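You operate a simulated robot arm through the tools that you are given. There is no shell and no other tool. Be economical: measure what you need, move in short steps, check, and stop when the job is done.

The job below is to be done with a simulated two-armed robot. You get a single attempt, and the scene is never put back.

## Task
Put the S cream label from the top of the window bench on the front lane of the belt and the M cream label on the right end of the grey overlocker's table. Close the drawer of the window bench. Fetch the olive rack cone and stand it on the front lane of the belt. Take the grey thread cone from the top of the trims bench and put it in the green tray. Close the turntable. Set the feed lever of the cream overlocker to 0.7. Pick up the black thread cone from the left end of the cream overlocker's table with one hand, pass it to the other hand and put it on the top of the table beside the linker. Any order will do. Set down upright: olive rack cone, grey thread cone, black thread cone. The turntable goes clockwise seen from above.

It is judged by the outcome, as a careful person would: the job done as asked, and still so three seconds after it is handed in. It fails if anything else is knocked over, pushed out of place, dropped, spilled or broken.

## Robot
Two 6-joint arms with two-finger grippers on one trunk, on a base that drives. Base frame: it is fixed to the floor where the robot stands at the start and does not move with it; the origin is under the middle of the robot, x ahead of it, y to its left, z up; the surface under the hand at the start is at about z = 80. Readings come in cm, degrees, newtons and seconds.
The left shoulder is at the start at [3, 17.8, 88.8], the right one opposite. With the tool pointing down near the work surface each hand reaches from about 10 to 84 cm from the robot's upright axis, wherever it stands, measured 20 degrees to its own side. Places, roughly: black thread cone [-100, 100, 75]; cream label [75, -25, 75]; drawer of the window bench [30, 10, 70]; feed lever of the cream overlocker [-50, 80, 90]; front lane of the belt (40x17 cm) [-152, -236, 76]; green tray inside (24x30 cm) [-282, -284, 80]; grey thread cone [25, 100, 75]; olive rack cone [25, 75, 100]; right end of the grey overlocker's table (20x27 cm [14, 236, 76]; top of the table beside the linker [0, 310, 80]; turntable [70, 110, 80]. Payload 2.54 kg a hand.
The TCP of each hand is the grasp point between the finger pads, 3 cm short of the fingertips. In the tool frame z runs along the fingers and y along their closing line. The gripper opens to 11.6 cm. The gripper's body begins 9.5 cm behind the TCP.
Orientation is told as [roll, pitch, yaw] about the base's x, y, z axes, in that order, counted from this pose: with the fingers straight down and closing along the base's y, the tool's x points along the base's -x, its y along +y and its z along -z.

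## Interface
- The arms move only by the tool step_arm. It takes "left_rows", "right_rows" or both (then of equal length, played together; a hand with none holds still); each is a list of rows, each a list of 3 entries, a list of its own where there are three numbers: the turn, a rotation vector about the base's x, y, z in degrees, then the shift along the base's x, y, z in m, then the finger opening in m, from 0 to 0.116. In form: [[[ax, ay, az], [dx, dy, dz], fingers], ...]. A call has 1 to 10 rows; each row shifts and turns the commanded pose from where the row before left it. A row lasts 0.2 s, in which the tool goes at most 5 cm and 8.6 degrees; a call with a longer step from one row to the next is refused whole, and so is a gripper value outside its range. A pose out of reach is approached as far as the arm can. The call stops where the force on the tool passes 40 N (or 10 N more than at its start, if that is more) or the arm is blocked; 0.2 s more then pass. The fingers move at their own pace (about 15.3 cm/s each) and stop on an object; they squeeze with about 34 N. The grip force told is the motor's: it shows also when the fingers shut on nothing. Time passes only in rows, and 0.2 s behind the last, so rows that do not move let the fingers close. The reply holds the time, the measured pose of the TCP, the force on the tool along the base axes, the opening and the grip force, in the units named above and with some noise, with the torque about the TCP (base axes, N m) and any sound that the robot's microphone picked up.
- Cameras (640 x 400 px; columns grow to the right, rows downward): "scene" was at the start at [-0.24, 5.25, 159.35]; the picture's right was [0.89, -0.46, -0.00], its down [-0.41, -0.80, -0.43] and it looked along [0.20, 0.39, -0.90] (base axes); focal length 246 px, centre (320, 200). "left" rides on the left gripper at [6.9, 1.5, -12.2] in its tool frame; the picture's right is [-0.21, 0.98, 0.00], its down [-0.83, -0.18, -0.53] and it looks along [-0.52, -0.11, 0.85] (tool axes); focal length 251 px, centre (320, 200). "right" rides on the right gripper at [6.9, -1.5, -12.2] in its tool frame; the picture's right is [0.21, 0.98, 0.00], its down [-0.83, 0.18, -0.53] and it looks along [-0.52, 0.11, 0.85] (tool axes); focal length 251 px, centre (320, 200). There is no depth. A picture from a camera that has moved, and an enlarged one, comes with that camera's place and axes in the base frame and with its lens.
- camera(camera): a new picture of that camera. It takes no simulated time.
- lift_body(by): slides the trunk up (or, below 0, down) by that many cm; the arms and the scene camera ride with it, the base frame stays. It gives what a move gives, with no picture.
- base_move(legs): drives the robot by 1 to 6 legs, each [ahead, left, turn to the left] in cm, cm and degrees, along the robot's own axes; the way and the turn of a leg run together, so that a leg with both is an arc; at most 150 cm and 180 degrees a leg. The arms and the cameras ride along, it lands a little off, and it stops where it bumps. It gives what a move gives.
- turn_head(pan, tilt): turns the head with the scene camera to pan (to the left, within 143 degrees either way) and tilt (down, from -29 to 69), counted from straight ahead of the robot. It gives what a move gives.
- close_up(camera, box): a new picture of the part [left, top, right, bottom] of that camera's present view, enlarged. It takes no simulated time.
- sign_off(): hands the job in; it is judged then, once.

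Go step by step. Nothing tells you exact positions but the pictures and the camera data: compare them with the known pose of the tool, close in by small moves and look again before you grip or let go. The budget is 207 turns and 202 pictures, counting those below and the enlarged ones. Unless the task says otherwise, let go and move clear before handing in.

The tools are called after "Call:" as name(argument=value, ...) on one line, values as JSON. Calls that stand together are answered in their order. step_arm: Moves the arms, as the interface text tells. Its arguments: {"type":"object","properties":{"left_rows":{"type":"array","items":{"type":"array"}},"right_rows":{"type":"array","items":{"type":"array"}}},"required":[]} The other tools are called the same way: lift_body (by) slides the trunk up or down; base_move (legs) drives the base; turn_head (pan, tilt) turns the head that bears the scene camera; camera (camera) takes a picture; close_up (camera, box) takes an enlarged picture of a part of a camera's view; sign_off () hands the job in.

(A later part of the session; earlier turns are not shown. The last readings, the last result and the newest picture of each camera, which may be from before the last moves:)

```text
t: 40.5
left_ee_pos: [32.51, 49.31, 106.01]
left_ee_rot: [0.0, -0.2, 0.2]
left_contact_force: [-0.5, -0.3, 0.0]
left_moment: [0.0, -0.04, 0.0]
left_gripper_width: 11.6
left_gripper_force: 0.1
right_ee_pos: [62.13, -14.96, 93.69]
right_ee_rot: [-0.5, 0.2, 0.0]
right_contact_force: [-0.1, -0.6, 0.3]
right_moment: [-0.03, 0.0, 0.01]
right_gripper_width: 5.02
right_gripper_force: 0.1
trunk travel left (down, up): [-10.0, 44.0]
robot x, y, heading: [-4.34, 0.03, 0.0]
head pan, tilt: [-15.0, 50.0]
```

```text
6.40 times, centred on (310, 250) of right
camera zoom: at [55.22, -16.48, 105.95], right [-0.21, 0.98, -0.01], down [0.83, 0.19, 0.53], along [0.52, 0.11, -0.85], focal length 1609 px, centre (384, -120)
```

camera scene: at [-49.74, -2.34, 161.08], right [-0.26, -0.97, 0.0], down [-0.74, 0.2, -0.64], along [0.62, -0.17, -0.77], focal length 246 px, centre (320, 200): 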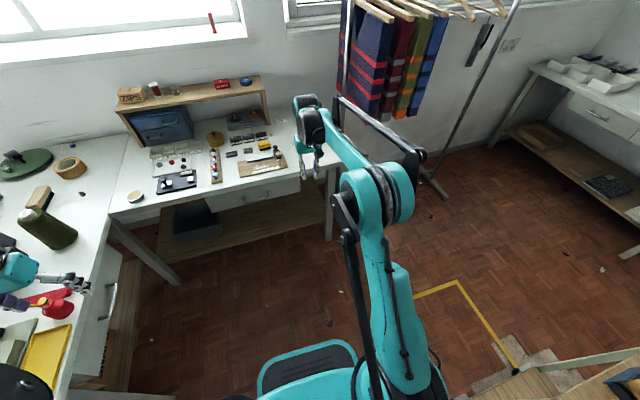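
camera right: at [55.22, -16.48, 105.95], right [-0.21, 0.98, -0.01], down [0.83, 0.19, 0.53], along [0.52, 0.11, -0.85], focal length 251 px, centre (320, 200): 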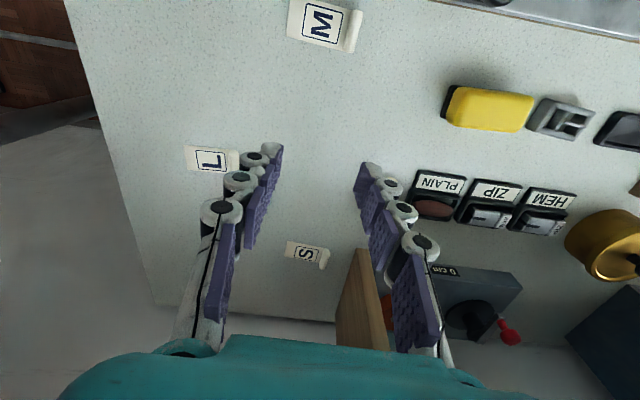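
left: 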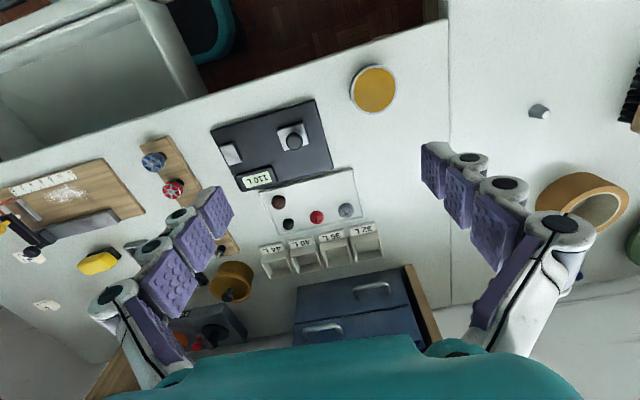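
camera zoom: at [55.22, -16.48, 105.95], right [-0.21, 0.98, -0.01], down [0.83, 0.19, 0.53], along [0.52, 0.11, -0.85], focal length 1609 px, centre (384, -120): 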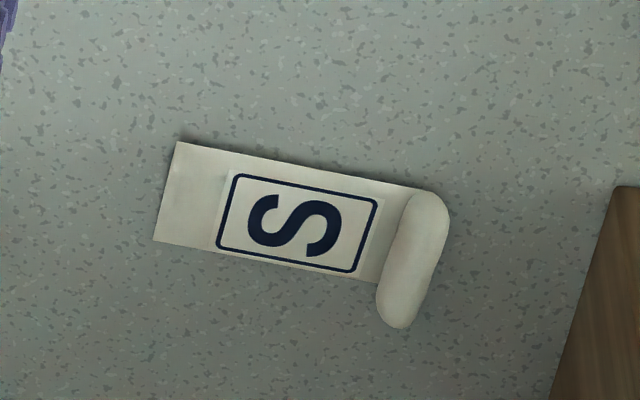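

Call:
step_arm(right_rows=[[[0, -8.5, 0], [0.03, 0.008, 0], 0.032], [[0, -8.5, 0], [0.03, 0.008, 0], 0.032], [[0, -8.5, 0], [0.03, 0.008, 0], 0.032], [[0, -8.5, 0], [0.03, 0.008, 0], 0.032], [[0, 0, 0], [0.03, 0.006, 0], 0.032], [[0, 0, 0], [0.0, 0.0, -0.03], 0.032]])

Call:
camera(camera="right")

Call:
camera(camera="scene")

```text
t: 41.9
left_ee_pos: [32.47, 49.29, 105.96]
left_ee_rot: [0.0, -0.2, 0.2]
left_contact_force: [-0.1, -0.6, -0.1]
left_moment: [0.03, -0.04, 0.02]
left_gripper_width: 11.58
left_gripper_force: 0.0
right_ee_pos: [77.36, -11.15, 90.6]
right_ee_rot: [-0.4, -33.8, 0.0]
right_contact_force: [0.3, 0.4, -0.1]
right_moment: [0.0, 0.02, 0.0]
right_gripper_width: 3.19
right_gripper_force: 0.1
trunk travel left (down, up): [-10.0, 44.0]
robot x, y, heading: [-4.4, -0.19, 0.2]
head pan, tilt: [-15.0, 50.0]
```

```text
170 pictures are left
camera right: at [64.72, -12.68, 96.98], right [-0.17, 0.98, -0.13], down [0.39, 0.19, 0.9], along [0.9, 0.11, -0.41], focal length 251 px, centre (320, 200)
```

right: 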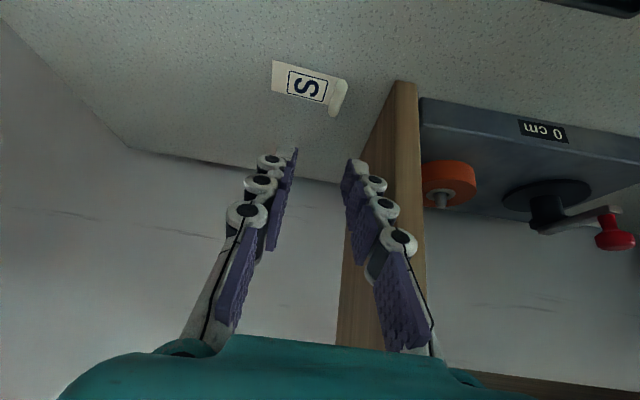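

```text
169 pictures are left
camera scene: at [0.22, -2.24, 161.07], right [-0.26, -0.97, 0.0], down [-0.74, 0.2, -0.64], along [0.62, -0.16, -0.77], focal length 246 px, centre (320, 200)
```

scene: 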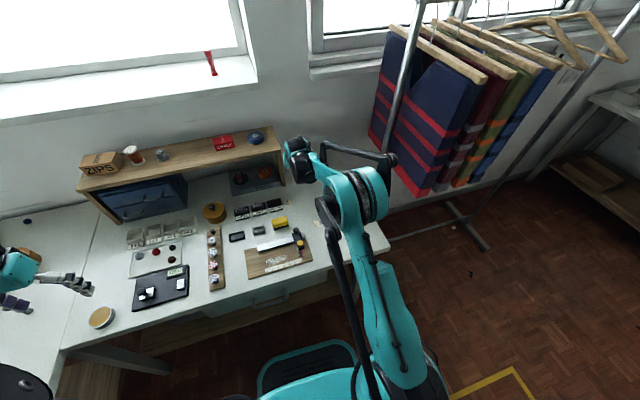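

Call:
step_arm(right_rows=[[[0, 0, 0], [0.008, 0.004, -0.03], 0.03], [[0, 0, 0], [0.008, 0.0, -0.03], 0.03], [[0, 0, 0], [0, 0, -0.008], 0.03]])

Call:
camera(camera="right")

```text
t: 42.7
left_ee_pos: [32.45, 49.18, 105.92]
left_ee_rot: [-0.1, -0.2, 0.1]
left_contact_force: [-0.2, -0.1, 0.2]
left_moment: [-0.01, 0.0, -0.02]
left_gripper_width: 11.59
left_gripper_force: 0.1
right_ee_pos: [78.71, -10.91, 83.74]
right_ee_rot: [-0.5, -33.7, 0.1]
right_contact_force: [-0.1, -0.2, -0.3]
right_moment: [0.0, 0.01, 0.02]
right_gripper_width: 3.03
right_gripper_force: 0.2
trunk travel left (down, up): [-10.0, 44.0]
robot x, y, heading: [-4.35, -0.04, 0.3]
head pan, tilt: [-15.0, 50.0]
```

```text
168 pictures are left
camera right: at [66.22, -12.33, 90.14], right [-0.17, 0.98, -0.13], down [0.39, 0.19, 0.9], along [0.9, 0.11, -0.41], focal length 251 px, centre (320, 200)
```

right: 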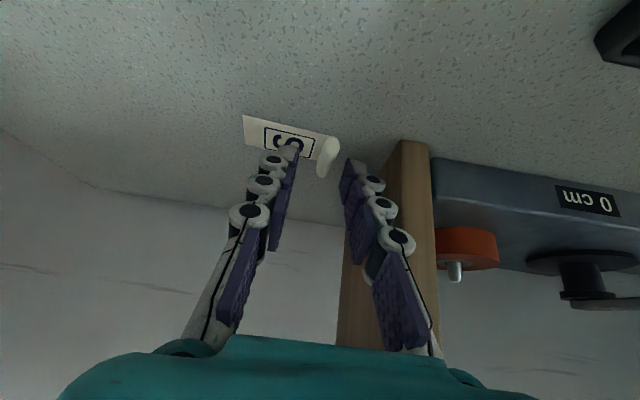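

Call:
step_arm(right_rows=[[[0, 0, 0], [0.002, 0, -0.004], 0.03], [[0, 0, 0], [0, 0, 0], 0.0], [[0, 0, 0], [0, 0, 0], 0.0], [[0, 0, 0], [0, 0, 0], 0.0]])

Call:
camera(camera="right")

```text
t: 43.7
left_ee_pos: [32.42, 49.29, 106.03]
left_ee_rot: [0.0, -0.2, 0.0]
left_contact_force: [0.3, 0.3, -0.1]
left_moment: [0.0, 0.0, 0.01]
left_gripper_width: 11.61
left_gripper_force: 0.0
right_ee_pos: [78.99, -10.76, 83.32]
right_ee_rot: [-0.6, -33.8, 0.0]
right_contact_force: [-0.6, 0.0, 0.5]
right_moment: [-0.02, 0.02, -0.03]
right_gripper_width: 0.6
right_gripper_force: 34.1
trunk travel left (down, up): [-10.0, 44.0]
robot x, y, heading: [-4.19, -0.1, 0.1]
head pan, tilt: [-15.0, 50.0]
```

```text
167 pictures are left
camera right: at [66.44, -12.29, 89.76], right [-0.17, 0.98, -0.13], down [0.39, 0.19, 0.9], along [0.9, 0.11, -0.41], focal length 251 px, centre (320, 200)
```

right: 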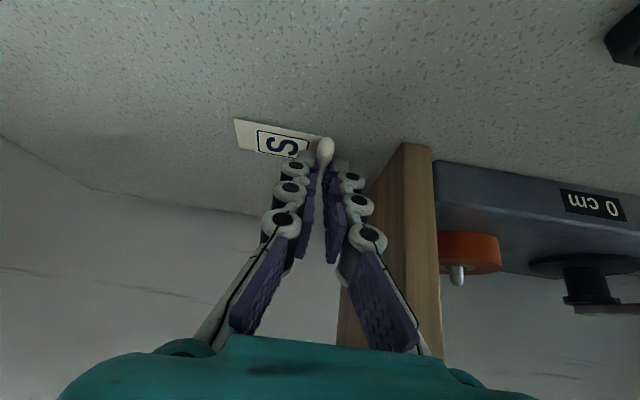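

Call:
step_arm(right_rows=[[[0, 0, 0], [-0.005, 0, 0.02], 0.0], [[0, 0, 0], [-0.02, -0.01, 0.03], 0.0], [[0, 0, 0], [-0.03, -0.01, 0.03], 0.0], [[0, 8.4, 0], [-0.04, 0, 0.02], 0.0], [[0, 8.4, 0], [-0.04, 0, 0.02], 0.0], [[0, 8.4, 0], [-0.04, 0, 0.02], 0.0], [[0, 8.4, 0], [-0.04, 0, 0.02], 0.0]])

Call:
camera(camera="right")

Call:
turn_head(pan=50, tilt=50)

Call:
camera(camera="scene")

Call:
camera(camera="left")

```text
t: 45.3
left_ee_pos: [32.44, 49.16, 105.88]
left_ee_rot: [0.0, -0.2, 0.0]
left_contact_force: [0.6, -0.3, 0.2]
left_moment: [0.0, -0.01, 0.05]
left_gripper_width: 11.6
left_gripper_force: 0.0
right_ee_pos: [57.4, -12.72, 99.59]
right_ee_rot: [-0.4, -0.1, 0.1]
right_contact_force: [0.5, 0.3, 0.0]
right_moment: [0.02, -0.01, 0.0]
right_gripper_width: 0.59
right_gripper_force: 34.2
trunk travel left (down, up): [-10.0, 44.0]
robot x, y, heading: [-4.1, -0.01, -0.1]
head pan, tilt: [-15.0, 50.0]
```

```text
166 pictures are left
camera right: at [50.53, -14.15, 111.76], right [-0.21, 0.98, -0.01], down [0.83, 0.19, 0.53], along [0.52, 0.11, -0.85], focal length 251 px, centre (320, 200)
```

right: 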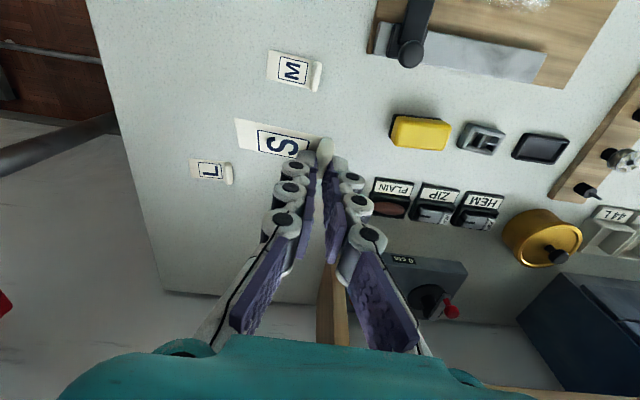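

```text
t: 46.6
left_ee_pos: [32.51, 49.2, 105.87]
left_ee_rot: [0.1, -0.1, 0.1]
left_contact_force: [-1.3, -0.7, 0.7]
left_moment: [-0.01, 0.0, 0.0]
left_gripper_width: 11.61
left_gripper_force: 0.2
right_ee_pos: [57.59, -12.74, 99.47]
right_ee_rot: [-0.5, -0.3, 0.0]
right_contact_force: [-0.8, 0.0, 0.2]
right_moment: [0.01, 0.0, 0.01]
right_gripper_width: 0.59
right_gripper_force: 34.2
trunk travel left (down, up): [-10.0, 44.0]
robot x, y, heading: [-4.03, -0.06, 0.2]
head pan, tilt: [50.0, 50.0]
```

```text
165 pictures are left
camera scene: at [-2.32, 5.65, 161.08], right [0.77, -0.64, 0.0], down [-0.49, -0.59, -0.64], along [0.41, 0.49, -0.77], focal length 246 px, centre (320, 200)
```

scene: 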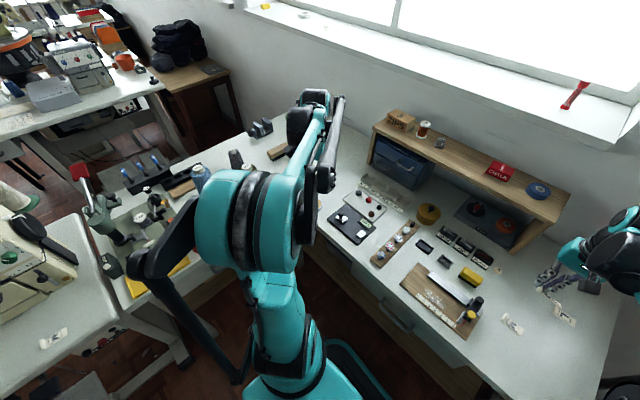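

```text
164 pictures are left
camera left: at [25.58, 50.84, 118.19], right [0.21, 0.98, 0.0], down [0.82, -0.18, 0.54], along [0.52, -0.11, -0.84], focal length 251 px, centre (320, 200)
```

left: 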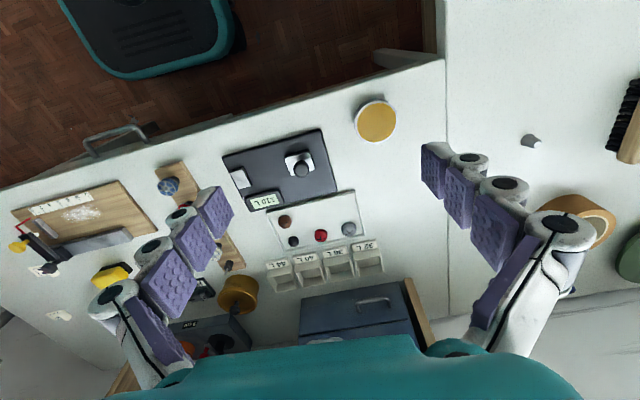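

Call:
step_arm(right_rows=[[[0, 0, 0], [-0.045, -0.02, 0.01], 0.0], [[0, 0, 0], [-0.045, -0.02, 0.01], 0.0], [[0, 0, 0], [-0.045, -0.02, 0.01], 0.0], [[0, 0, 0], [-0.045, -0.02, 0.01], 0.0], [[0, 0, 0], [-0.045, -0.02, 0.01], 0.0]], left_rows=[[[0, 0, 0], [0.0, -0.045, 0.01], 0.116], [[0, 0, 0], [0.0, -0.045, 0.01], 0.116], [[0, 0, 0], [0.0, -0.045, 0.01], 0.116], [[0, 0, 0], [0.0, -0.045, 0.01], 0.116], [[0, 0, 0], [0.0, -0.045, 0], 0.116]])

Call:
base_move(legs=[[-25, 0, 0], [0, 0, 60]])

Call:
turn_head(pan=20, tilt=40)

Call:
camera(camera="scene")

```text
refused: row 1 steps farther than a row can; nothing moved
```

```text
t: 51.1
left_ee_pos: [-53.39, 56.42, 106.09]
left_ee_rot: [0.1, -0.3, 60.0]
left_contact_force: [0.2, -0.2, -0.5]
left_moment: [-0.02, -0.01, 0.0]
left_gripper_width: 11.58
left_gripper_force: 0.0
right_ee_pos: [12.73, 47.02, 99.47]
right_ee_rot: [-0.5, -0.1, 60.0]
right_contact_force: [-0.2, 0.4, 0.0]
right_moment: [0.02, 0.0, 0.01]
right_gripper_width: 0.6
right_gripper_force: 34.1
trunk travel left (down, up): [-10.0, 44.0]
robot x, y, heading: [-29.17, 0.36, 60.3]
head pan, tilt: [50.0, 50.0]
```

```text
t: 52.0
left_ee_pos: [-53.39, 56.38, 105.94]
left_ee_rot: [0.1, -0.2, 60.1]
left_contact_force: [-0.8, -0.4, -0.2]
left_moment: [-0.01, -0.03, 0.02]
left_gripper_width: 11.59
left_gripper_force: 0.0
right_ee_pos: [12.69, 47.17, 99.42]
right_ee_rot: [-0.5, -0.2, 60.0]
right_contact_force: [-0.5, 0.0, 0.3]
right_moment: [0.01, -0.01, -0.02]
right_gripper_width: 0.59
right_gripper_force: 34.1
trunk travel left (down, up): [-10.0, 44.0]
robot x, y, heading: [-29.24, 0.18, 60.4]
head pan, tilt: [20.0, 40.0]
```

```text
163 pictures are left
camera scene: at [-29.28, 5.47, 162.49], right [0.99, -0.17, 0.0], down [-0.11, -0.63, -0.77], along [0.13, 0.75, -0.64], focal length 246 px, centre (320, 200)
```

scene: 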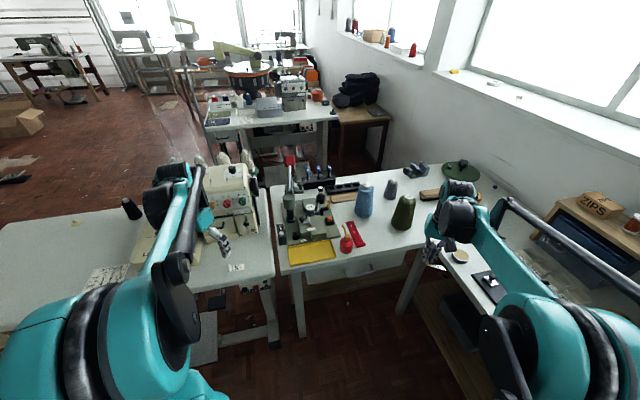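

Call:
close_up(camera="scene", box=[260, 130, 500, 280])

Call:
close_up(camera="scene", box=[180, 60, 400, 180])

Call:
close_up(camera="scene", box=[100, 140, 290, 290])

```text
2.67 times, centred on (380, 205) of scene
camera zoom: at [-29.28, 5.47, 162.49], right [0.99, -0.17, 0.0], down [-0.11, -0.63, -0.77], along [0.13, 0.75, -0.64], focal length 656 px, centre (160, 187)
```

zoom: 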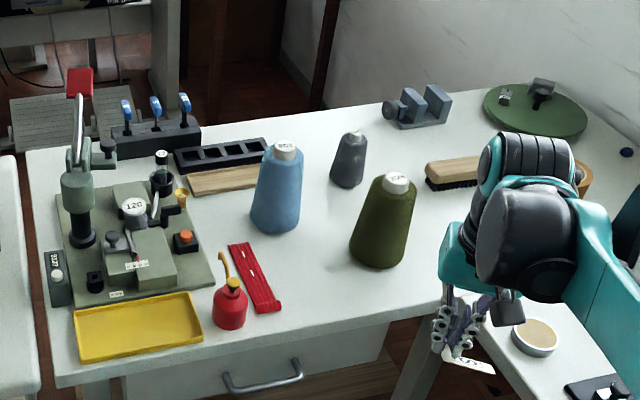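

```text
2.91 times, centred on (290, 120) of scene
camera zoom: at [-29.28, 5.47, 162.49], right [0.99, -0.17, 0.0], down [-0.11, -0.63, -0.77], along [0.13, 0.75, -0.64], focal length 716 px, centre (407, 433)
```

zoom: 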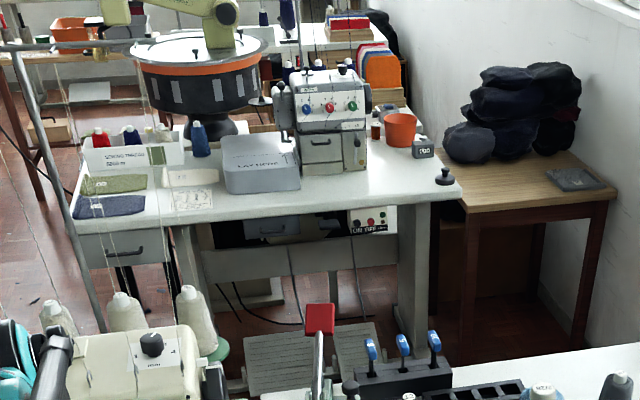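

```text
2.67 times, centred on (195, 215) of scene
camera zoom: at [-29.28, 5.47, 162.49], right [0.99, -0.17, 0.0], down [-0.11, -0.63, -0.77], along [0.13, 0.75, -0.64], focal length 656 px, centre (653, 160)
```

zoom: 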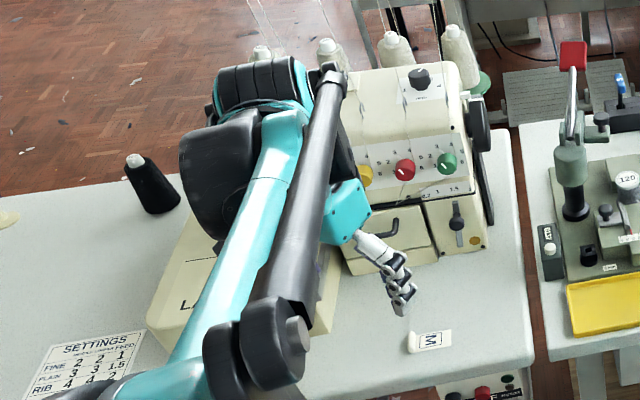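

Call:
step_arm(left_rows=[[[0, 0, 0], [0.039, -0.0225, 0.01], 0.116], [[0, 0, 0], [0.039, -0.0225, 0.01], 0.116], [[0, 0, 0], [0.039, -0.0225, 0.01], 0.116], [[0, 0, 0], [0.039, -0.0225, 0.01], 0.116], [[0, 0, 0], [0.039, -0.0225, 0.01], 0.116]], right_rows=[[[0, 0, 0], [-0.006, -0.043, 0.008], 0.0], [[0, 0, 0], [-0.006, -0.043, 0.008], 0.0], [[0, 0, 0], [-0.006, -0.043, 0.008], 0.0], [[0, 0, 0], [-0.006, -0.043, 0.008], 0.0], [[0, 0, 0], [-0.006, -0.043, 0.008], 0.0]])

Call:
close_up(camera="scene", box=[80, 140, 290, 290])

```text
t: 53.2
left_ee_pos: [-34.02, 44.86, 111.09]
left_ee_rot: [0.1, -0.2, 60.0]
left_contact_force: [0.3, -0.2, -0.3]
left_moment: [0.05, -0.01, -0.01]
left_gripper_width: 11.59
left_gripper_force: 0.1
right_ee_pos: [9.67, 25.21, 103.47]
right_ee_rot: [-0.5, -0.2, 60.1]
right_contact_force: [0.1, -0.6, -0.2]
right_moment: [0.04, 0.02, 0.0]
right_gripper_width: 0.59
right_gripper_force: 33.8
trunk travel left (down, up): [-10.0, 44.0]
robot x, y, heading: [-29.21, -0.14, 60.1]
head pan, tilt: [20.0, 40.0]
```

```text
2.67 times, centred on (185, 215) of scene
camera zoom: at [-29.3, 5.18, 162.51], right [0.99, -0.17, 0.0], down [-0.11, -0.63, -0.77], along [0.13, 0.76, -0.64], focal length 656 px, centre (680, 160)
```

zoom: 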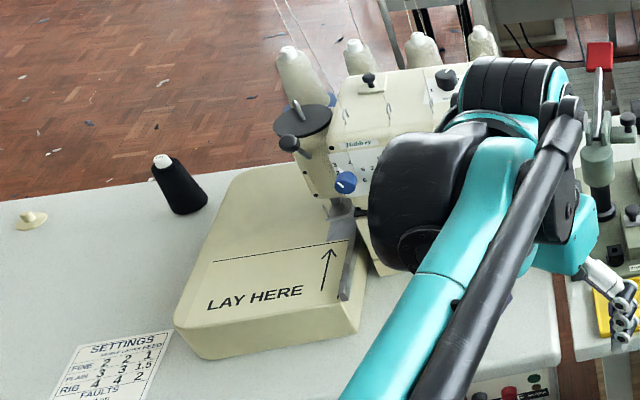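

Call:
base_move(legs=[[24, 0, 0], [0, 0, -20]])

Call:
turn_head(pan=25, tilt=45)

Call:
camera(camera="scene")

Call:
camera(camera="left")

```text
t: 56.1
left_ee_pos: [-6.24, 64.83, 110.92]
left_ee_rot: [0.0, -0.3, 40.1]
left_contact_force: [-0.7, 0.1, -0.4]
left_moment: [-0.02, 0.03, 0.0]
left_gripper_width: 11.59
left_gripper_force: 0.1
right_ee_pos: [28.18, 31.47, 103.52]
right_ee_rot: [-0.4, 0.0, 40.0]
right_contact_force: [0.7, 1.2, -0.2]
right_moment: [-0.03, -0.02, -0.02]
right_gripper_width: 0.62
right_gripper_force: 34.4
trunk travel left (down, up): [-10.0, 44.0]
robot x, y, heading: [-17.38, 20.9, 40.4]
head pan, tilt: [20.0, 40.0]
```

```text
t: 56.8
left_ee_pos: [-6.19, 64.91, 111.05]
left_ee_rot: [0.0, -0.2, 40.1]
left_contact_force: [0.0, -0.6, 0.5]
left_moment: [-0.06, 0.02, -0.02]
left_gripper_width: 11.63
left_gripper_force: 0.0
right_ee_pos: [28.07, 31.49, 103.39]
right_ee_rot: [-0.6, 0.0, 39.9]
right_contact_force: [0.4, -0.4, -0.3]
right_moment: [-0.01, 0.0, -0.02]
right_gripper_width: 0.57
right_gripper_force: 34.2
trunk travel left (down, up): [-10.0, 44.0]
robot x, y, heading: [-17.3, 20.51, 40.6]
head pan, tilt: [25.0, 45.0]
```

```text
158 pictures are left
camera scene: at [-16.09, 26.03, 161.77], right [0.91, -0.42, 0.0], down [-0.3, -0.64, -0.71], along [0.3, 0.64, -0.71], focal length 246 px, centre (320, 200)
```

scene: 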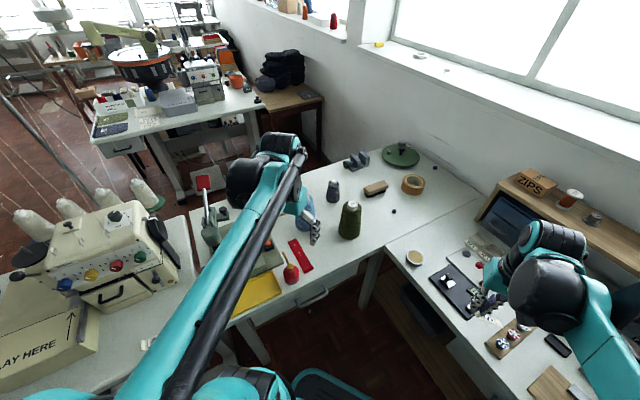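

```text
157 pictures are left
camera left: at [-12.5, 61.71, 123.21], right [-0.46, 0.89, 0.0], down [0.75, 0.39, 0.54], along [0.47, 0.25, -0.84], focal length 251 px, centre (320, 200)
```

left: 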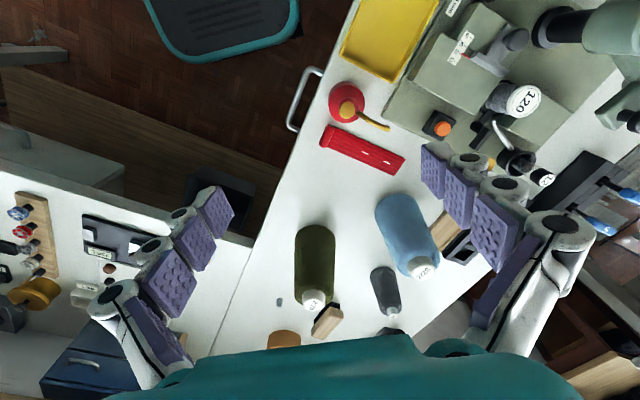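

Call:
step_arm(left_rows=[[[0, 0, 0], [0.044, 0.02, 0], 0.1], [[0, 0, 0], [0.044, 0.02, 0], 0.1], [[0, 0, 0], [0.044, 0.02, 0], 0.1], [[0, 0, 0], [0.044, 0.02, 0], 0.1], [[0, 0, 0], [0.044, 0.02, 0], 0.1], [[0, 0, 0], [0.044, 0.02, 0], 0.1]])

Call:
camera(camera="left")

Call:
camera(camera="scene")

```text
t: 58.2
left_ee_pos: [20.39, 77.04, 111.08]
left_ee_rot: [0.0, -0.2, 40.0]
left_contact_force: [0.6, 0.0, 0.0]
left_moment: [0.01, 0.03, -0.01]
left_gripper_width: 9.98
left_gripper_force: 0.0
right_ee_pos: [28.35, 31.64, 103.35]
right_ee_rot: [-0.5, -0.1, 39.9]
right_contact_force: [0.0, -0.8, -0.3]
right_moment: [-0.04, 0.05, -0.01]
right_gripper_width: 0.61
right_gripper_force: 33.9
trunk travel left (down, up): [-10.0, 44.0]
robot x, y, heading: [-17.52, 20.73, 39.8]
head pan, tilt: [25.0, 45.0]
```

```text
156 pictures are left
camera left: at [14.15, 73.89, 123.27], right [-0.46, 0.89, 0.0], down [0.75, 0.39, 0.54], along [0.47, 0.25, -0.84], focal length 251 px, centre (320, 200)
```

left: 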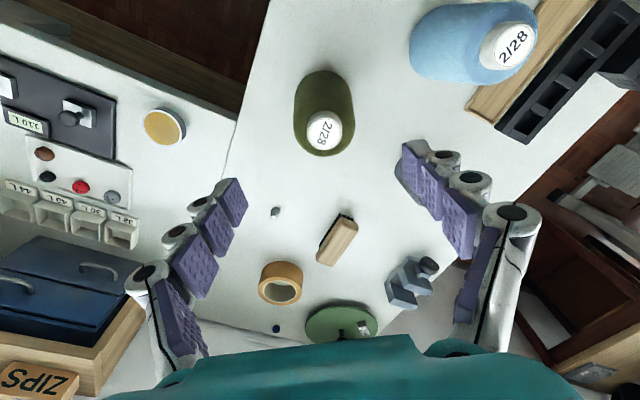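

```text
155 pictures are left
camera scene: at [-15.91, 26.14, 161.76], right [0.91, -0.42, 0.0], down [-0.3, -0.64, -0.71], along [0.3, 0.64, -0.71], focal length 246 px, centre (320, 200)
```

scene: 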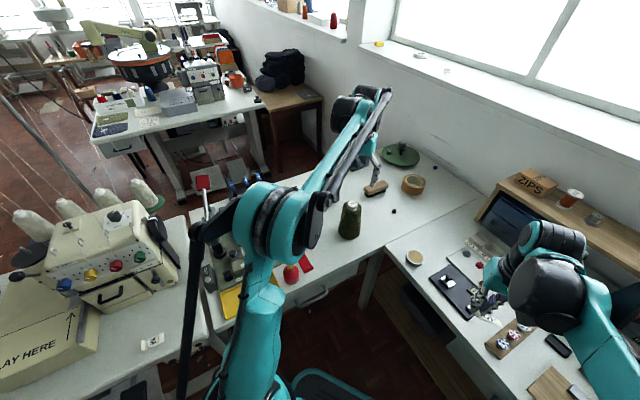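

Call:
step_arm(left_rows=[[[0, 0, 0], [0.005, 0.01, -0.04], 0.1], [[0, 0, 0], [0, 0, -0.04], 0.1], [[0, 0, 0], [0, 0, -0.03], 0.1]])

Call:
camera(camera="left")

```text
t: 59.0
left_ee_pos: [20.69, 77.97, 99.98]
left_ee_rot: [0.1, -0.1, 40.0]
left_contact_force: [-0.1, -0.5, -0.2]
left_moment: [-0.04, 0.02, 0.01]
left_gripper_width: 9.98
left_gripper_force: 0.0
right_ee_pos: [28.29, 31.57, 103.42]
right_ee_rot: [-0.5, -0.1, 39.9]
right_contact_force: [0.5, 0.9, 0.0]
right_moment: [-0.03, -0.04, -0.01]
right_gripper_width: 0.61
right_gripper_force: 34.6
trunk travel left (down, up): [-10.0, 44.0]
robot x, y, heading: [-16.91, 20.95, 40.0]
head pan, tilt: [25.0, 45.0]
```

```text
154 pictures are left
camera left: at [14.47, 74.76, 112.27], right [-0.46, 0.89, 0.0], down [0.75, 0.39, 0.54], along [0.47, 0.25, -0.84], focal length 251 px, centre (320, 200)
```

left: 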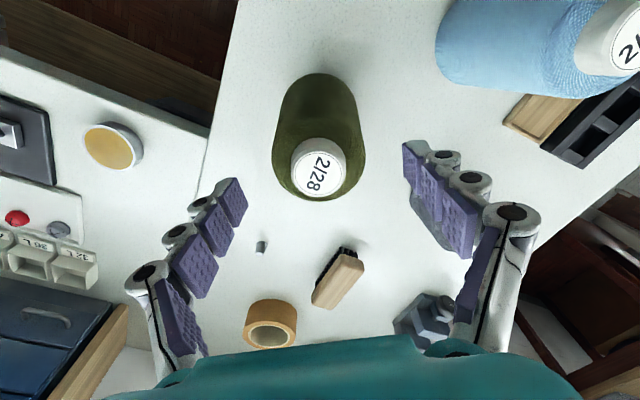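

Call:
step_arm(left_rows=[[[0, 0, 0], [0.003, 0.001, -0.035], 0.1], [[0, 0, 0], [0, 0, -0.035], 0.1], [[0, 0, 0], [0, 0, -0.03], 0.1], [[0, 0, 0], [0, 0, 0], 0.03], [[0, 0, 0], [0, 0, 0], 0.03], [[0, 0, 0], [0, 0, 0], 0.03]])

Call:
camera(camera="left")

```text
t: 60.4
left_ee_pos: [21.0, 77.96, 89.97]
left_ee_rot: [0.0, -0.1, 40.0]
left_contact_force: [-0.3, 0.5, -0.6]
left_moment: [0.04, 0.0, -0.01]
left_gripper_width: 7.96
left_gripper_force: 34.0
right_ee_pos: [28.21, 31.58, 103.47]
right_ee_rot: [-0.4, -0.1, 39.9]
right_contact_force: [0.5, 0.6, -0.8]
right_moment: [0.03, -0.02, -0.03]
right_gripper_width: 0.6
right_gripper_force: 34.6
trunk travel left (down, up): [-10.0, 44.0]
robot x, y, heading: [-17.05, 20.65, 40.3]
head pan, tilt: [25.0, 45.0]
```

```text
153 pictures are left
camera left: at [14.73, 74.77, 102.23], right [-0.46, 0.89, 0.0], down [0.75, 0.39, 0.54], along [0.47, 0.25, -0.84], focal length 251 px, centre (320, 200)
```

left: 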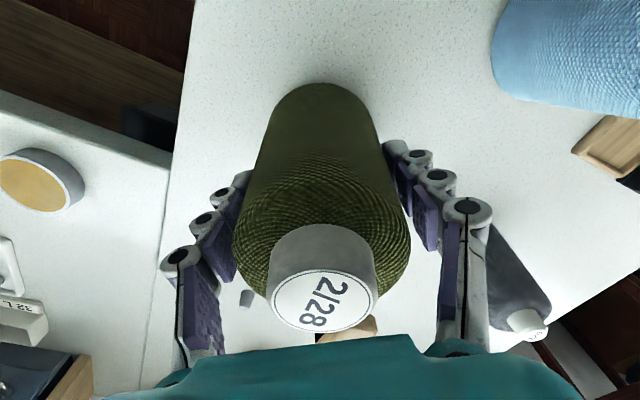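

Call:
step_arm(left_rows=[[[0, 0, 0], [0, 0, 0.02], 0.03], [[0, 0, 0], [0, 0, 0.03], 0.03], [[0, 0, 0], [0, 0, 0.04], 0.03], [[0, 0, 0], [0, 0, 0.04], 0.03], [[0, 0, 0], [0, 0, 0.04], 0.03], [[0, 0, 0], [0, 0, 0.04], 0.03]])

Call:
camera(camera="left")

Call:
camera(camera="scene")

```text
t: 61.8
left_ee_pos: [20.93, 77.97, 111.0]
left_ee_rot: [-0.1, -0.2, 40.0]
left_contact_force: [0.2, 0.3, -2.5]
left_moment: [0.0, -0.01, 0.01]
left_gripper_width: 7.94
left_gripper_force: 34.3
right_ee_pos: [28.11, 31.48, 103.36]
right_ee_rot: [-0.5, -0.1, 40.0]
right_contact_force: [0.6, -0.8, -0.1]
right_moment: [0.03, -0.01, -0.03]
right_gripper_width: 0.62
right_gripper_force: 33.5
trunk travel left (down, up): [-10.0, 44.0]
robot x, y, heading: [-17.08, 20.76, 39.9]
head pan, tilt: [25.0, 45.0]
```

```text
152 pictures are left
camera left: at [14.67, 74.86, 123.22], right [-0.46, 0.89, 0.0], down [0.75, 0.39, 0.54], along [0.47, 0.25, -0.84], focal length 251 px, centre (320, 200)
```

left: 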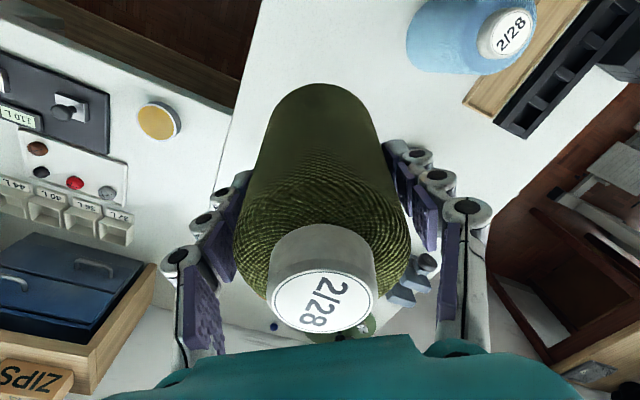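

```text
151 pictures are left
camera scene: at [-16.1, 26.01, 161.77], right [0.91, -0.42, 0.0], down [-0.3, -0.64, -0.71], along [0.3, 0.64, -0.71], focal length 246 px, centre (320, 200)
```

scene: 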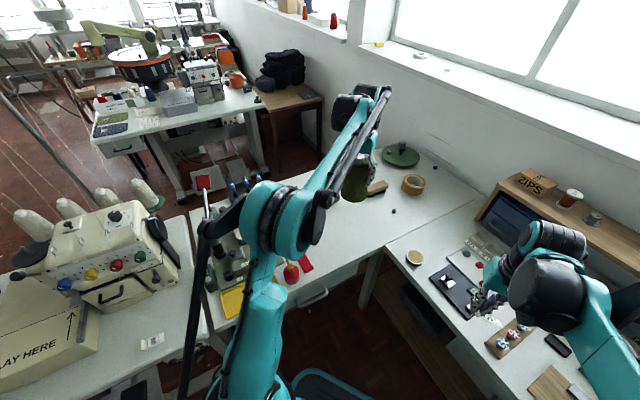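

Call:
step_arm(left_rows=[[[0, 0, 0], [-0.0375, -0.0315, 0.0], 0.03], [[0, 0, 0], [-0.0375, -0.0315, 0.0], 0.03], [[0, 0, 0], [-0.0375, -0.0315, 0.0], 0.03], [[0, 0, 0], [-0.0375, -0.0315, 0.0], 0.03], [[0, 0, 0], [-0.0375, -0.0315, 0.0], 0.03]])

```text
t: 63.0
left_ee_pos: [1.99, 62.1, 110.88]
left_ee_rot: [0.0, -0.3, 40.0]
left_contact_force: [0.4, 0.4, -1.4]
left_moment: [0.05, -0.03, 0.0]
left_gripper_width: 7.96
left_gripper_force: 33.6
right_ee_pos: [28.05, 31.54, 103.51]
right_ee_rot: [-0.4, -0.2, 39.9]
right_contact_force: [0.3, -0.7, -1.1]
right_moment: [0.04, -0.08, -0.01]
right_gripper_width: 0.61
right_gripper_force: 33.8
trunk travel left (down, up): [-10.0, 44.0]
robot x, y, heading: [-17.58, 20.8, 40.1]
head pan, tilt: [25.0, 45.0]
```

Call:
base_move(legs=[[-25, 0, 0], [0, 0, -130], [0, 38, 0], [100, 0, 0], [55, 0, 0]])

Call:
turn_head(pan=-45, tilt=30)

Call:
camera(camera="scene")

```text
t: 79.8
left_ee_pos: [21.05, -192.77, 110.82]
left_ee_rot: [0.0, -0.1, -89.8]
left_contact_force: [0.6, -0.5, -1.9]
left_moment: [0.0, -0.01, 0.03]
left_gripper_width: 7.9
left_gripper_force: 33.6
right_ee_pos: [-19.23, -193.06, 103.47]
right_ee_rot: [-0.5, -0.1, -89.9]
right_contact_force: [0.8, 0.9, 0.8]
right_moment: [-0.03, 0.0, -0.04]
right_gripper_width: 0.6
right_gripper_force: 33.9
trunk travel left (down, up): [-10.0, 44.0]
robot x, y, heading: [1.42, -151.13, -90.0]
head pan, tilt: [25.0, 45.0]
```

```text
t: 81.2
left_ee_pos: [21.01, -192.65, 110.92]
left_ee_rot: [-0.1, -0.1, -89.9]
left_contact_force: [-0.5, 0.2, -1.9]
left_moment: [0.0, 0.01, 0.01]
left_gripper_width: 7.85
left_gripper_force: 33.7
right_ee_pos: [-19.19, -193.09, 103.41]
right_ee_rot: [-0.5, 0.0, -89.9]
right_contact_force: [-0.4, 0.1, 0.0]
right_moment: [0.02, 0.02, -0.02]
right_gripper_width: 0.6
right_gripper_force: 33.3
trunk travel left (down, up): [-10.0, 44.0]
robot x, y, heading: [1.62, -150.9, -89.8]
head pan, tilt: [-45.0, 30.0]
```

```text
150 pictures are left
camera scene: at [-4.85, -155.04, 164.03], right [-0.71, 0.7, 0.0], down [0.35, 0.36, -0.87], along [-0.61, -0.62, -0.5], focal length 246 px, centre (320, 200)
```

scene: 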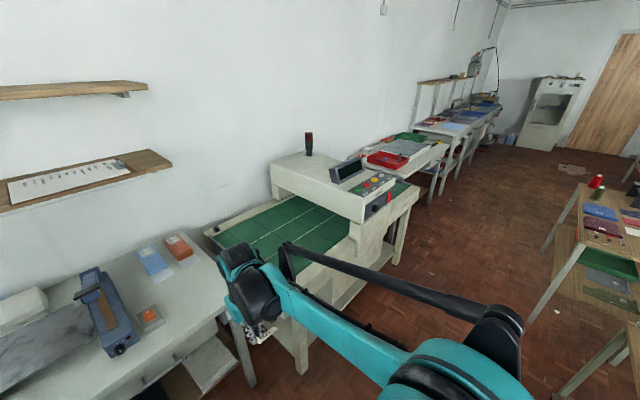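

Call:
base_move(legs=[[12, 0, 0], [0, -145, 0]])

Call:
turn_head(pan=0, tilt=50)

Call:
camera(camera="scene")

```text
t: 89.2
left_ee_pos: [-123.0, -205.31, 110.89]
left_ee_rot: [0.0, -0.3, -89.7]
left_contact_force: [-0.2, 0.4, -2.5]
left_moment: [-0.02, -0.03, 0.0]
left_gripper_width: 7.85
left_gripper_force: 34.4
right_ee_pos: [-163.26, -205.88, 103.48]
right_ee_rot: [-0.5, -0.1, -89.7]
right_contact_force: [0.0, 0.8, 0.0]
right_moment: [-0.02, 0.0, 0.02]
right_gripper_width: 0.61
right_gripper_force: 33.8
trunk travel left (down, up): [-10.0, 44.0]
robot x, y, heading: [-142.79, -164.25, -89.4]
head pan, tilt: [-45.0, 30.0]
```

```text
t: 90.3
left_ee_pos: [-122.93, -205.44, 110.87]
left_ee_rot: [0.0, -0.2, -89.7]
left_contact_force: [0.2, -0.4, -2.8]
left_moment: [0.02, 0.03, -0.01]
left_gripper_width: 7.81
left_gripper_force: 33.7
right_ee_pos: [-163.35, -205.99, 103.49]
right_ee_rot: [-0.5, 0.0, -89.7]
right_contact_force: [0.2, 0.3, -0.8]
right_moment: [0.0, 0.02, 0.03]
right_gripper_width: 0.6
right_gripper_force: 33.9
trunk travel left (down, up): [-10.0, 44.0]
robot x, y, heading: [-142.24, -163.89, -89.8]
head pan, tilt: [0.0, 50.0]
```

```text
149 pictures are left
camera scene: at [-142.59, -169.14, 161.08], right [-1.0, -0.01, 0.0], down [-0.01, 0.77, -0.64], along [0.0, -0.64, -0.77], focal length 246 px, centre (320, 200)
```

scene: 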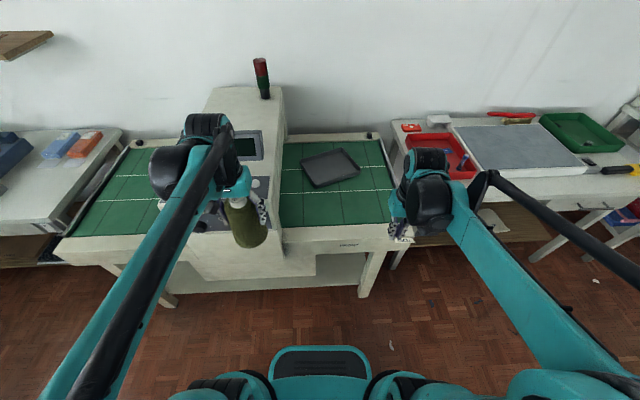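

Call:
step_arm(left_rows=[[[0, 0, 0], [-0.045, 0, 0], 0.03], [[0, 0, 0], [-0.045, 0, 0], 0.03], [[0, 0, 0], [-0.045, -0.01, 0], 0.03], [[0, 0, 0], [-0.04, -0.025, 0], 0.03], [[0, 0, 0], [0, -0.045, 0], 0.03], [[0, 0, 0], [0, -0.045, 0], 0.03], [[0, 0, 0], [0, -0.045, 0], 0.03], [[0, 0, 0], [0, -0.045, 0], 0.03], [[0, 0, 0], [0, -0.045, 0], 0.03], [[0, 0, 0], [0, -0.045, 0], 0.03]])

Call:
camera(camera="scene")

Call:
camera(camera="left")

```text
t: 92.5
left_ee_pos: [-140.46, -236.06, 110.63]
left_ee_rot: [0.0, 0.0, -89.7]
left_contact_force: [0.0, -0.9, -2.0]
left_moment: [0.05, 0.01, -0.01]
left_gripper_width: 7.81
left_gripper_force: 33.5
right_ee_pos: [-163.38, -205.99, 103.37]
right_ee_rot: [-0.5, 0.0, -89.7]
right_contact_force: [-0.1, -1.2, -1.5]
right_moment: [0.02, 0.04, -0.01]
right_gripper_width: 0.61
right_gripper_force: 33.8
trunk travel left (down, up): [-10.0, 44.0]
robot x, y, heading: [-142.77, -164.05, -89.6]
head pan, tilt: [0.0, 50.0]
```

```text
148 pictures are left
camera scene: at [-142.6, -169.48, 161.06], right [-1.0, -0.01, 0.0], down [-0.01, 0.77, -0.64], along [0.01, -0.64, -0.77], focal length 246 px, centre (320, 200)
```

scene: 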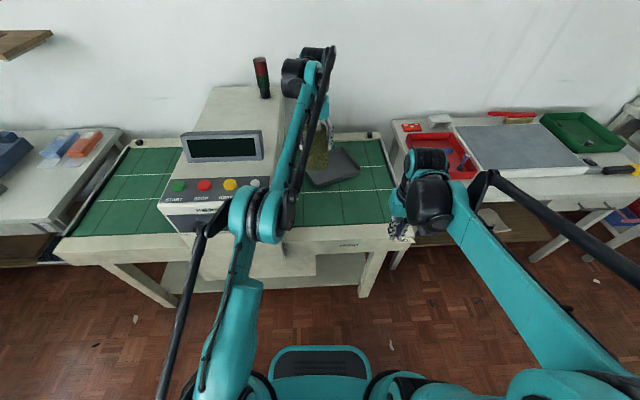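

```text
147 pictures are left
camera left: at [-138.97, -229.09, 122.92], right [0.98, -0.21, 0.0], down [-0.18, -0.83, 0.53], along [-0.11, -0.52, -0.85], focal length 251 px, centre (320, 200)
```

left: 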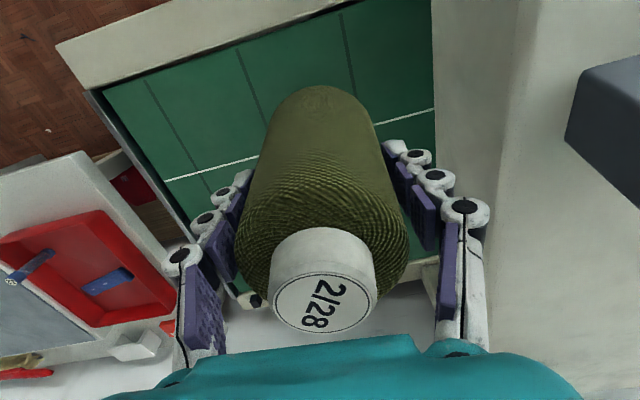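

Call:
step_arm(left_rows=[[[0, 0, 0], [-0.01, 0, -0.04], 0.03], [[0, 0, 0], [0, 0, -0.045], 0.03], [[0, 0, 0], [0, 0, -0.045], 0.03], [[0, 0, 0], [0, 0, -0.04], 0.03], [[0, 0, 0], [0, 0, -0.02], 0.03]])

Call:
camera(camera="scene")

Call:
camera(camera="right")

```text
t: 93.7
left_ee_pos: [-141.58, -235.99, 91.91]
left_ee_rot: [-0.1, -0.1, -89.8]
left_contact_force: [0.8, -0.4, -2.3]
left_moment: [0.06, 0.0, -0.03]
left_gripper_width: 7.84
left_gripper_force: 34.2
right_ee_pos: [-163.33, -205.96, 103.41]
right_ee_rot: [-0.6, -0.1, -89.7]
right_contact_force: [0.6, -0.3, -0.7]
right_moment: [0.04, 0.01, 0.01]
right_gripper_width: 0.6
right_gripper_force: 34.3
trunk travel left (down, up): [-10.0, 44.0]
robot x, y, heading: [-142.35, -164.39, -89.6]
head pan, tilt: [0.0, 50.0]
```

```text
146 pictures are left
camera scene: at [-142.6, -169.21, 161.07], right [-1.0, -0.01, 0.0], down [-0.01, 0.77, -0.64], along [0.0, -0.64, -0.77], focal length 246 px, centre (320, 200)
```

scene: 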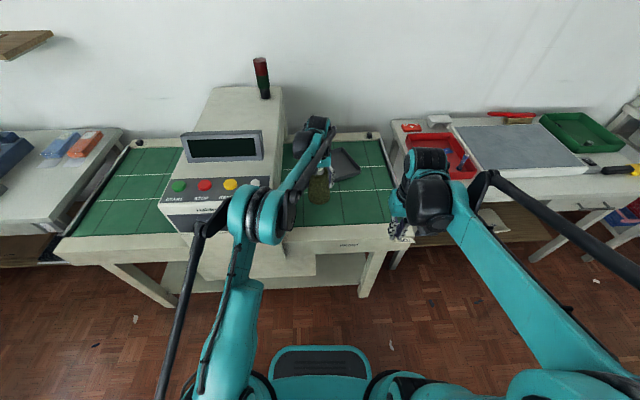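

```text
145 pictures are left
camera right: at [-164.78, -199.06, 115.65], right [0.98, 0.22, -0.01], down [0.19, -0.82, 0.53], along [0.11, -0.52, -0.85], focal length 251 px, centre (320, 200)
```

right: 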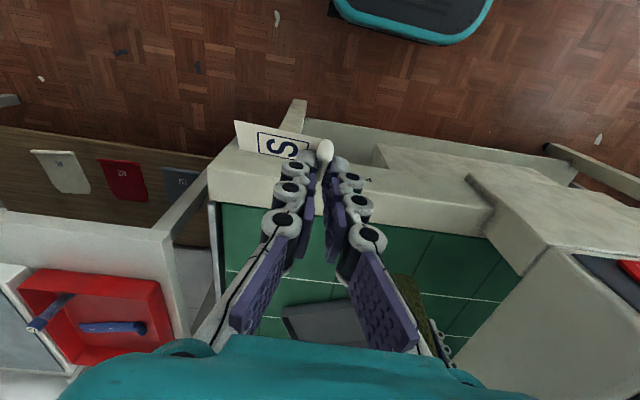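

Call:
step_arm(left_rows=[[[0, 0, 0], [0, 0, -0.01], 0.03], [[0, 0, 0], [0, 0, -0.01], 0.03], [[0, 0, 0], [0, 0, -0.01], 0.03], [[0, 0, 0], [0, 0, -0.01], 0.03]])

Call:
step_arm(left_rows=[[[0, 0, 0], [0, 0, -0.005], 0.03], [[0, 0, 0], [0, 0, -0.005], 0.03]])

Call:
close_up(camera="scene", box=[270, 130, 400, 250])

```text
t: 94.7
left_ee_pos: [-141.59, -235.96, 87.96]
left_ee_rot: [0.0, -0.1, -89.7]
left_contact_force: [0.7, 0.5, -2.1]
left_moment: [0.0, 0.02, -0.04]
left_gripper_width: 7.8
left_gripper_force: 34.1
right_ee_pos: [-163.24, -205.87, 103.42]
right_ee_rot: [-0.5, 0.0, -89.7]
right_contact_force: [0.0, 0.2, -0.1]
right_moment: [0.05, -0.02, 0.04]
right_gripper_width: 0.6
right_gripper_force: 34.0
trunk travel left (down, up): [-10.0, 44.0]
robot x, y, heading: [-142.55, -164.12, -89.9]
head pan, tilt: [0.0, 50.0]
```

```text
t: 95.3
left_ee_pos: [-141.47, -235.94, 86.9]
left_ee_rot: [0.0, -0.3, -89.7]
left_contact_force: [1.2, 0.3, -2.5]
left_moment: [0.01, -0.03, -0.01]
left_gripper_width: 7.82
left_gripper_force: 33.9
right_ee_pos: [-163.3, -205.77, 103.31]
right_ee_rot: [-0.4, -0.1, -89.7]
right_contact_force: [0.6, 0.2, 0.0]
right_moment: [0.01, 0.0, 0.0]
right_gripper_width: 0.58
right_gripper_force: 33.7
trunk travel left (down, up): [-10.0, 44.0]
robot x, y, heading: [-142.34, -164.01, -89.5]
head pan, tilt: [0.0, 50.0]
```

```text
3.33 times, centred on (335, 190) of scene
camera zoom: at [-142.59, -169.17, 161.08], right [-1.0, -0.01, 0.0], down [-0.01, 0.77, -0.64], along [0.0, -0.64, -0.77], focal length 820 px, centre (270, 233)
```

zoom: 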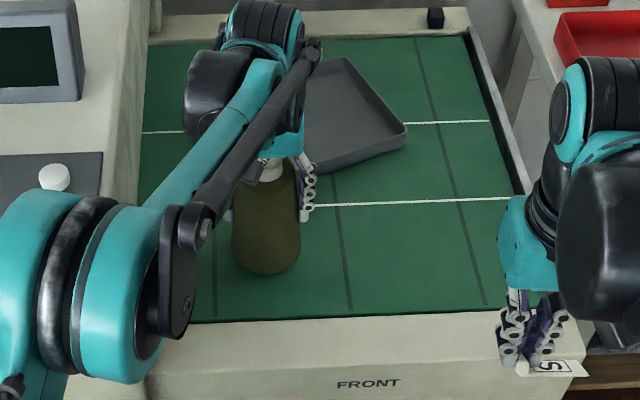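

Call:
step_arm(left_rows=[[[0, 0, 0], [0, 0, -0.005], 0.03], [[0, 0, 0], [0, 0, -0.005], 0.03]])

Call:
step_arm(left_rows=[[[0, 0, 0], [0, 0, -0.004], 0.03], [[0, 0, 0], [0, 0, -0.004], 0.03]])

```text
t: 95.9
left_ee_pos: [-141.43, -235.91, 86.15]
left_ee_rot: [-0.1, -0.2, -89.7]
left_contact_force: [-0.2, -5.8, 19.2]
left_moment: [-0.19, 0.12, -0.02]
left_gripper_width: 7.81
left_gripper_force: 33.8
right_ee_pos: [-163.22, -205.78, 103.59]
right_ee_rot: [-0.5, -0.2, -89.8]
right_contact_force: [0.0, 0.6, -0.2]
right_moment: [-0.04, 0.01, -0.04]
right_gripper_width: 0.61
right_gripper_force: 34.6
trunk travel left (down, up): [-10.0, 44.0]
robot x, y, heading: [-142.56, -164.41, -89.5]
head pan, tilt: [0.0, 50.0]
```

```text
t: 96.5
left_ee_pos: [-141.52, -235.77, 85.29]
left_ee_rot: [0.0, -0.4, -89.7]
left_contact_force: [1.9, -0.1, 34.2]
left_moment: [-0.02, -0.1, -0.46]
left_gripper_width: 7.95
left_gripper_force: 33.5
right_ee_pos: [-163.3, -205.62, 103.47]
right_ee_rot: [-0.5, -0.3, -89.6]
right_contact_force: [0.4, 0.3, -0.2]
right_moment: [0.02, 0.01, -0.01]
right_gripper_width: 0.57
right_gripper_force: 34.1
trunk travel left (down, up): [-10.0, 44.0]
robot x, y, heading: [-142.3, -164.25, -89.7]
head pan, tilt: [0.0, 50.0]
```

Call:
step_arm(left_rows=[[[0, 0, 0], [0, 0, 0.004], 0.03], [[0, 0, 0], [0, 0, 0], 0.085], [[0, 0, 0], [0, 0, 0], 0.1], [[0, 0, 0], [0, 0, 0], 0.1]])

Call:
camera(camera="left")

```text
t: 97.5
left_ee_pos: [-141.49, -235.88, 85.51]
left_ee_rot: [-0.1, -0.2, -89.7]
left_contact_force: [-0.3, -0.6, 0.8]
left_moment: [-0.01, -0.02, -0.03]
left_gripper_width: 10.0
left_gripper_force: 0.0
right_ee_pos: [-163.23, -205.93, 103.42]
right_ee_rot: [-0.5, -0.1, -89.7]
right_contact_force: [-0.1, -0.6, -0.8]
right_moment: [-0.03, 0.0, 0.02]
right_gripper_width: 0.6
right_gripper_force: 34.4
trunk travel left (down, up): [-10.0, 44.0]
robot x, y, heading: [-142.37, -163.95, -89.2]
head pan, tilt: [0.0, 50.0]
```

```text
143 pictures are left
camera left: at [-140.01, -228.87, 97.73], right [0.98, -0.21, 0.0], down [-0.18, -0.83, 0.54], along [-0.11, -0.52, -0.84], focal length 251 px, centre (320, 200)
```

left: 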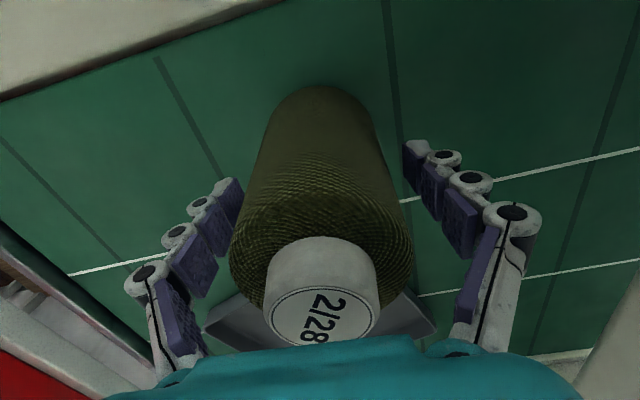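

Call:
step_arm(left_rows=[[[0, 0, 0], [0, 0, 0.03], 0.11], [[0, 0, 0], [0, 0, 0.04], 0.11], [[0, 0, 0], [0, 0, 0.045], 0.11], [[0, 0, 0], [0, 0, 0.045], 0.11], [[0, 0, 0], [0, 0, 0.045], 0.11], [[0, 0, 0], [0, 0, 0.04], 0.11], [[0, 0, 0], [0, 0.045, 0], 0.11], [[0, 0, 0], [0, 0.045, 0], 0.11], [[0, 0, 0], [0.02, 0.04, 0], 0.11], [[0, 0, 0], [0.04, 0.02, 0], 0.11]])

Call:
close_up(camera="scene", box=[270, 110, 430, 250])

```text
t: 99.7
left_ee_pos: [-135.5, -220.93, 109.97]
left_ee_rot: [-0.1, -0.2, -89.6]
left_contact_force: [1.0, 0.8, 0.6]
left_moment: [-0.03, 0.0, -0.05]
left_gripper_width: 10.99
left_gripper_force: 0.1
right_ee_pos: [-163.29, -205.89, 103.48]
right_ee_rot: [-0.6, -0.1, -89.8]
right_contact_force: [0.1, 0.2, -0.2]
right_moment: [0.01, 0.02, 0.0]
right_gripper_width: 0.58
right_gripper_force: 34.4
trunk travel left (down, up): [-10.0, 44.0]
robot x, y, heading: [-142.57, -164.16, -89.5]
head pan, tilt: [0.0, 50.0]
```

```text
2.86 times, centred on (350, 180) of scene
camera zoom: at [-142.46, -169.11, 161.08], right [-1.0, -0.01, 0.0], down [-0.01, 0.77, -0.64], along [0.0, -0.64, -0.77], focal length 703 px, centre (234, 257)
```

zoom: 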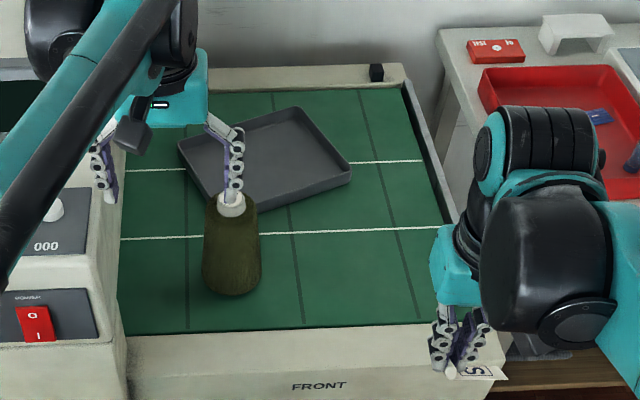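

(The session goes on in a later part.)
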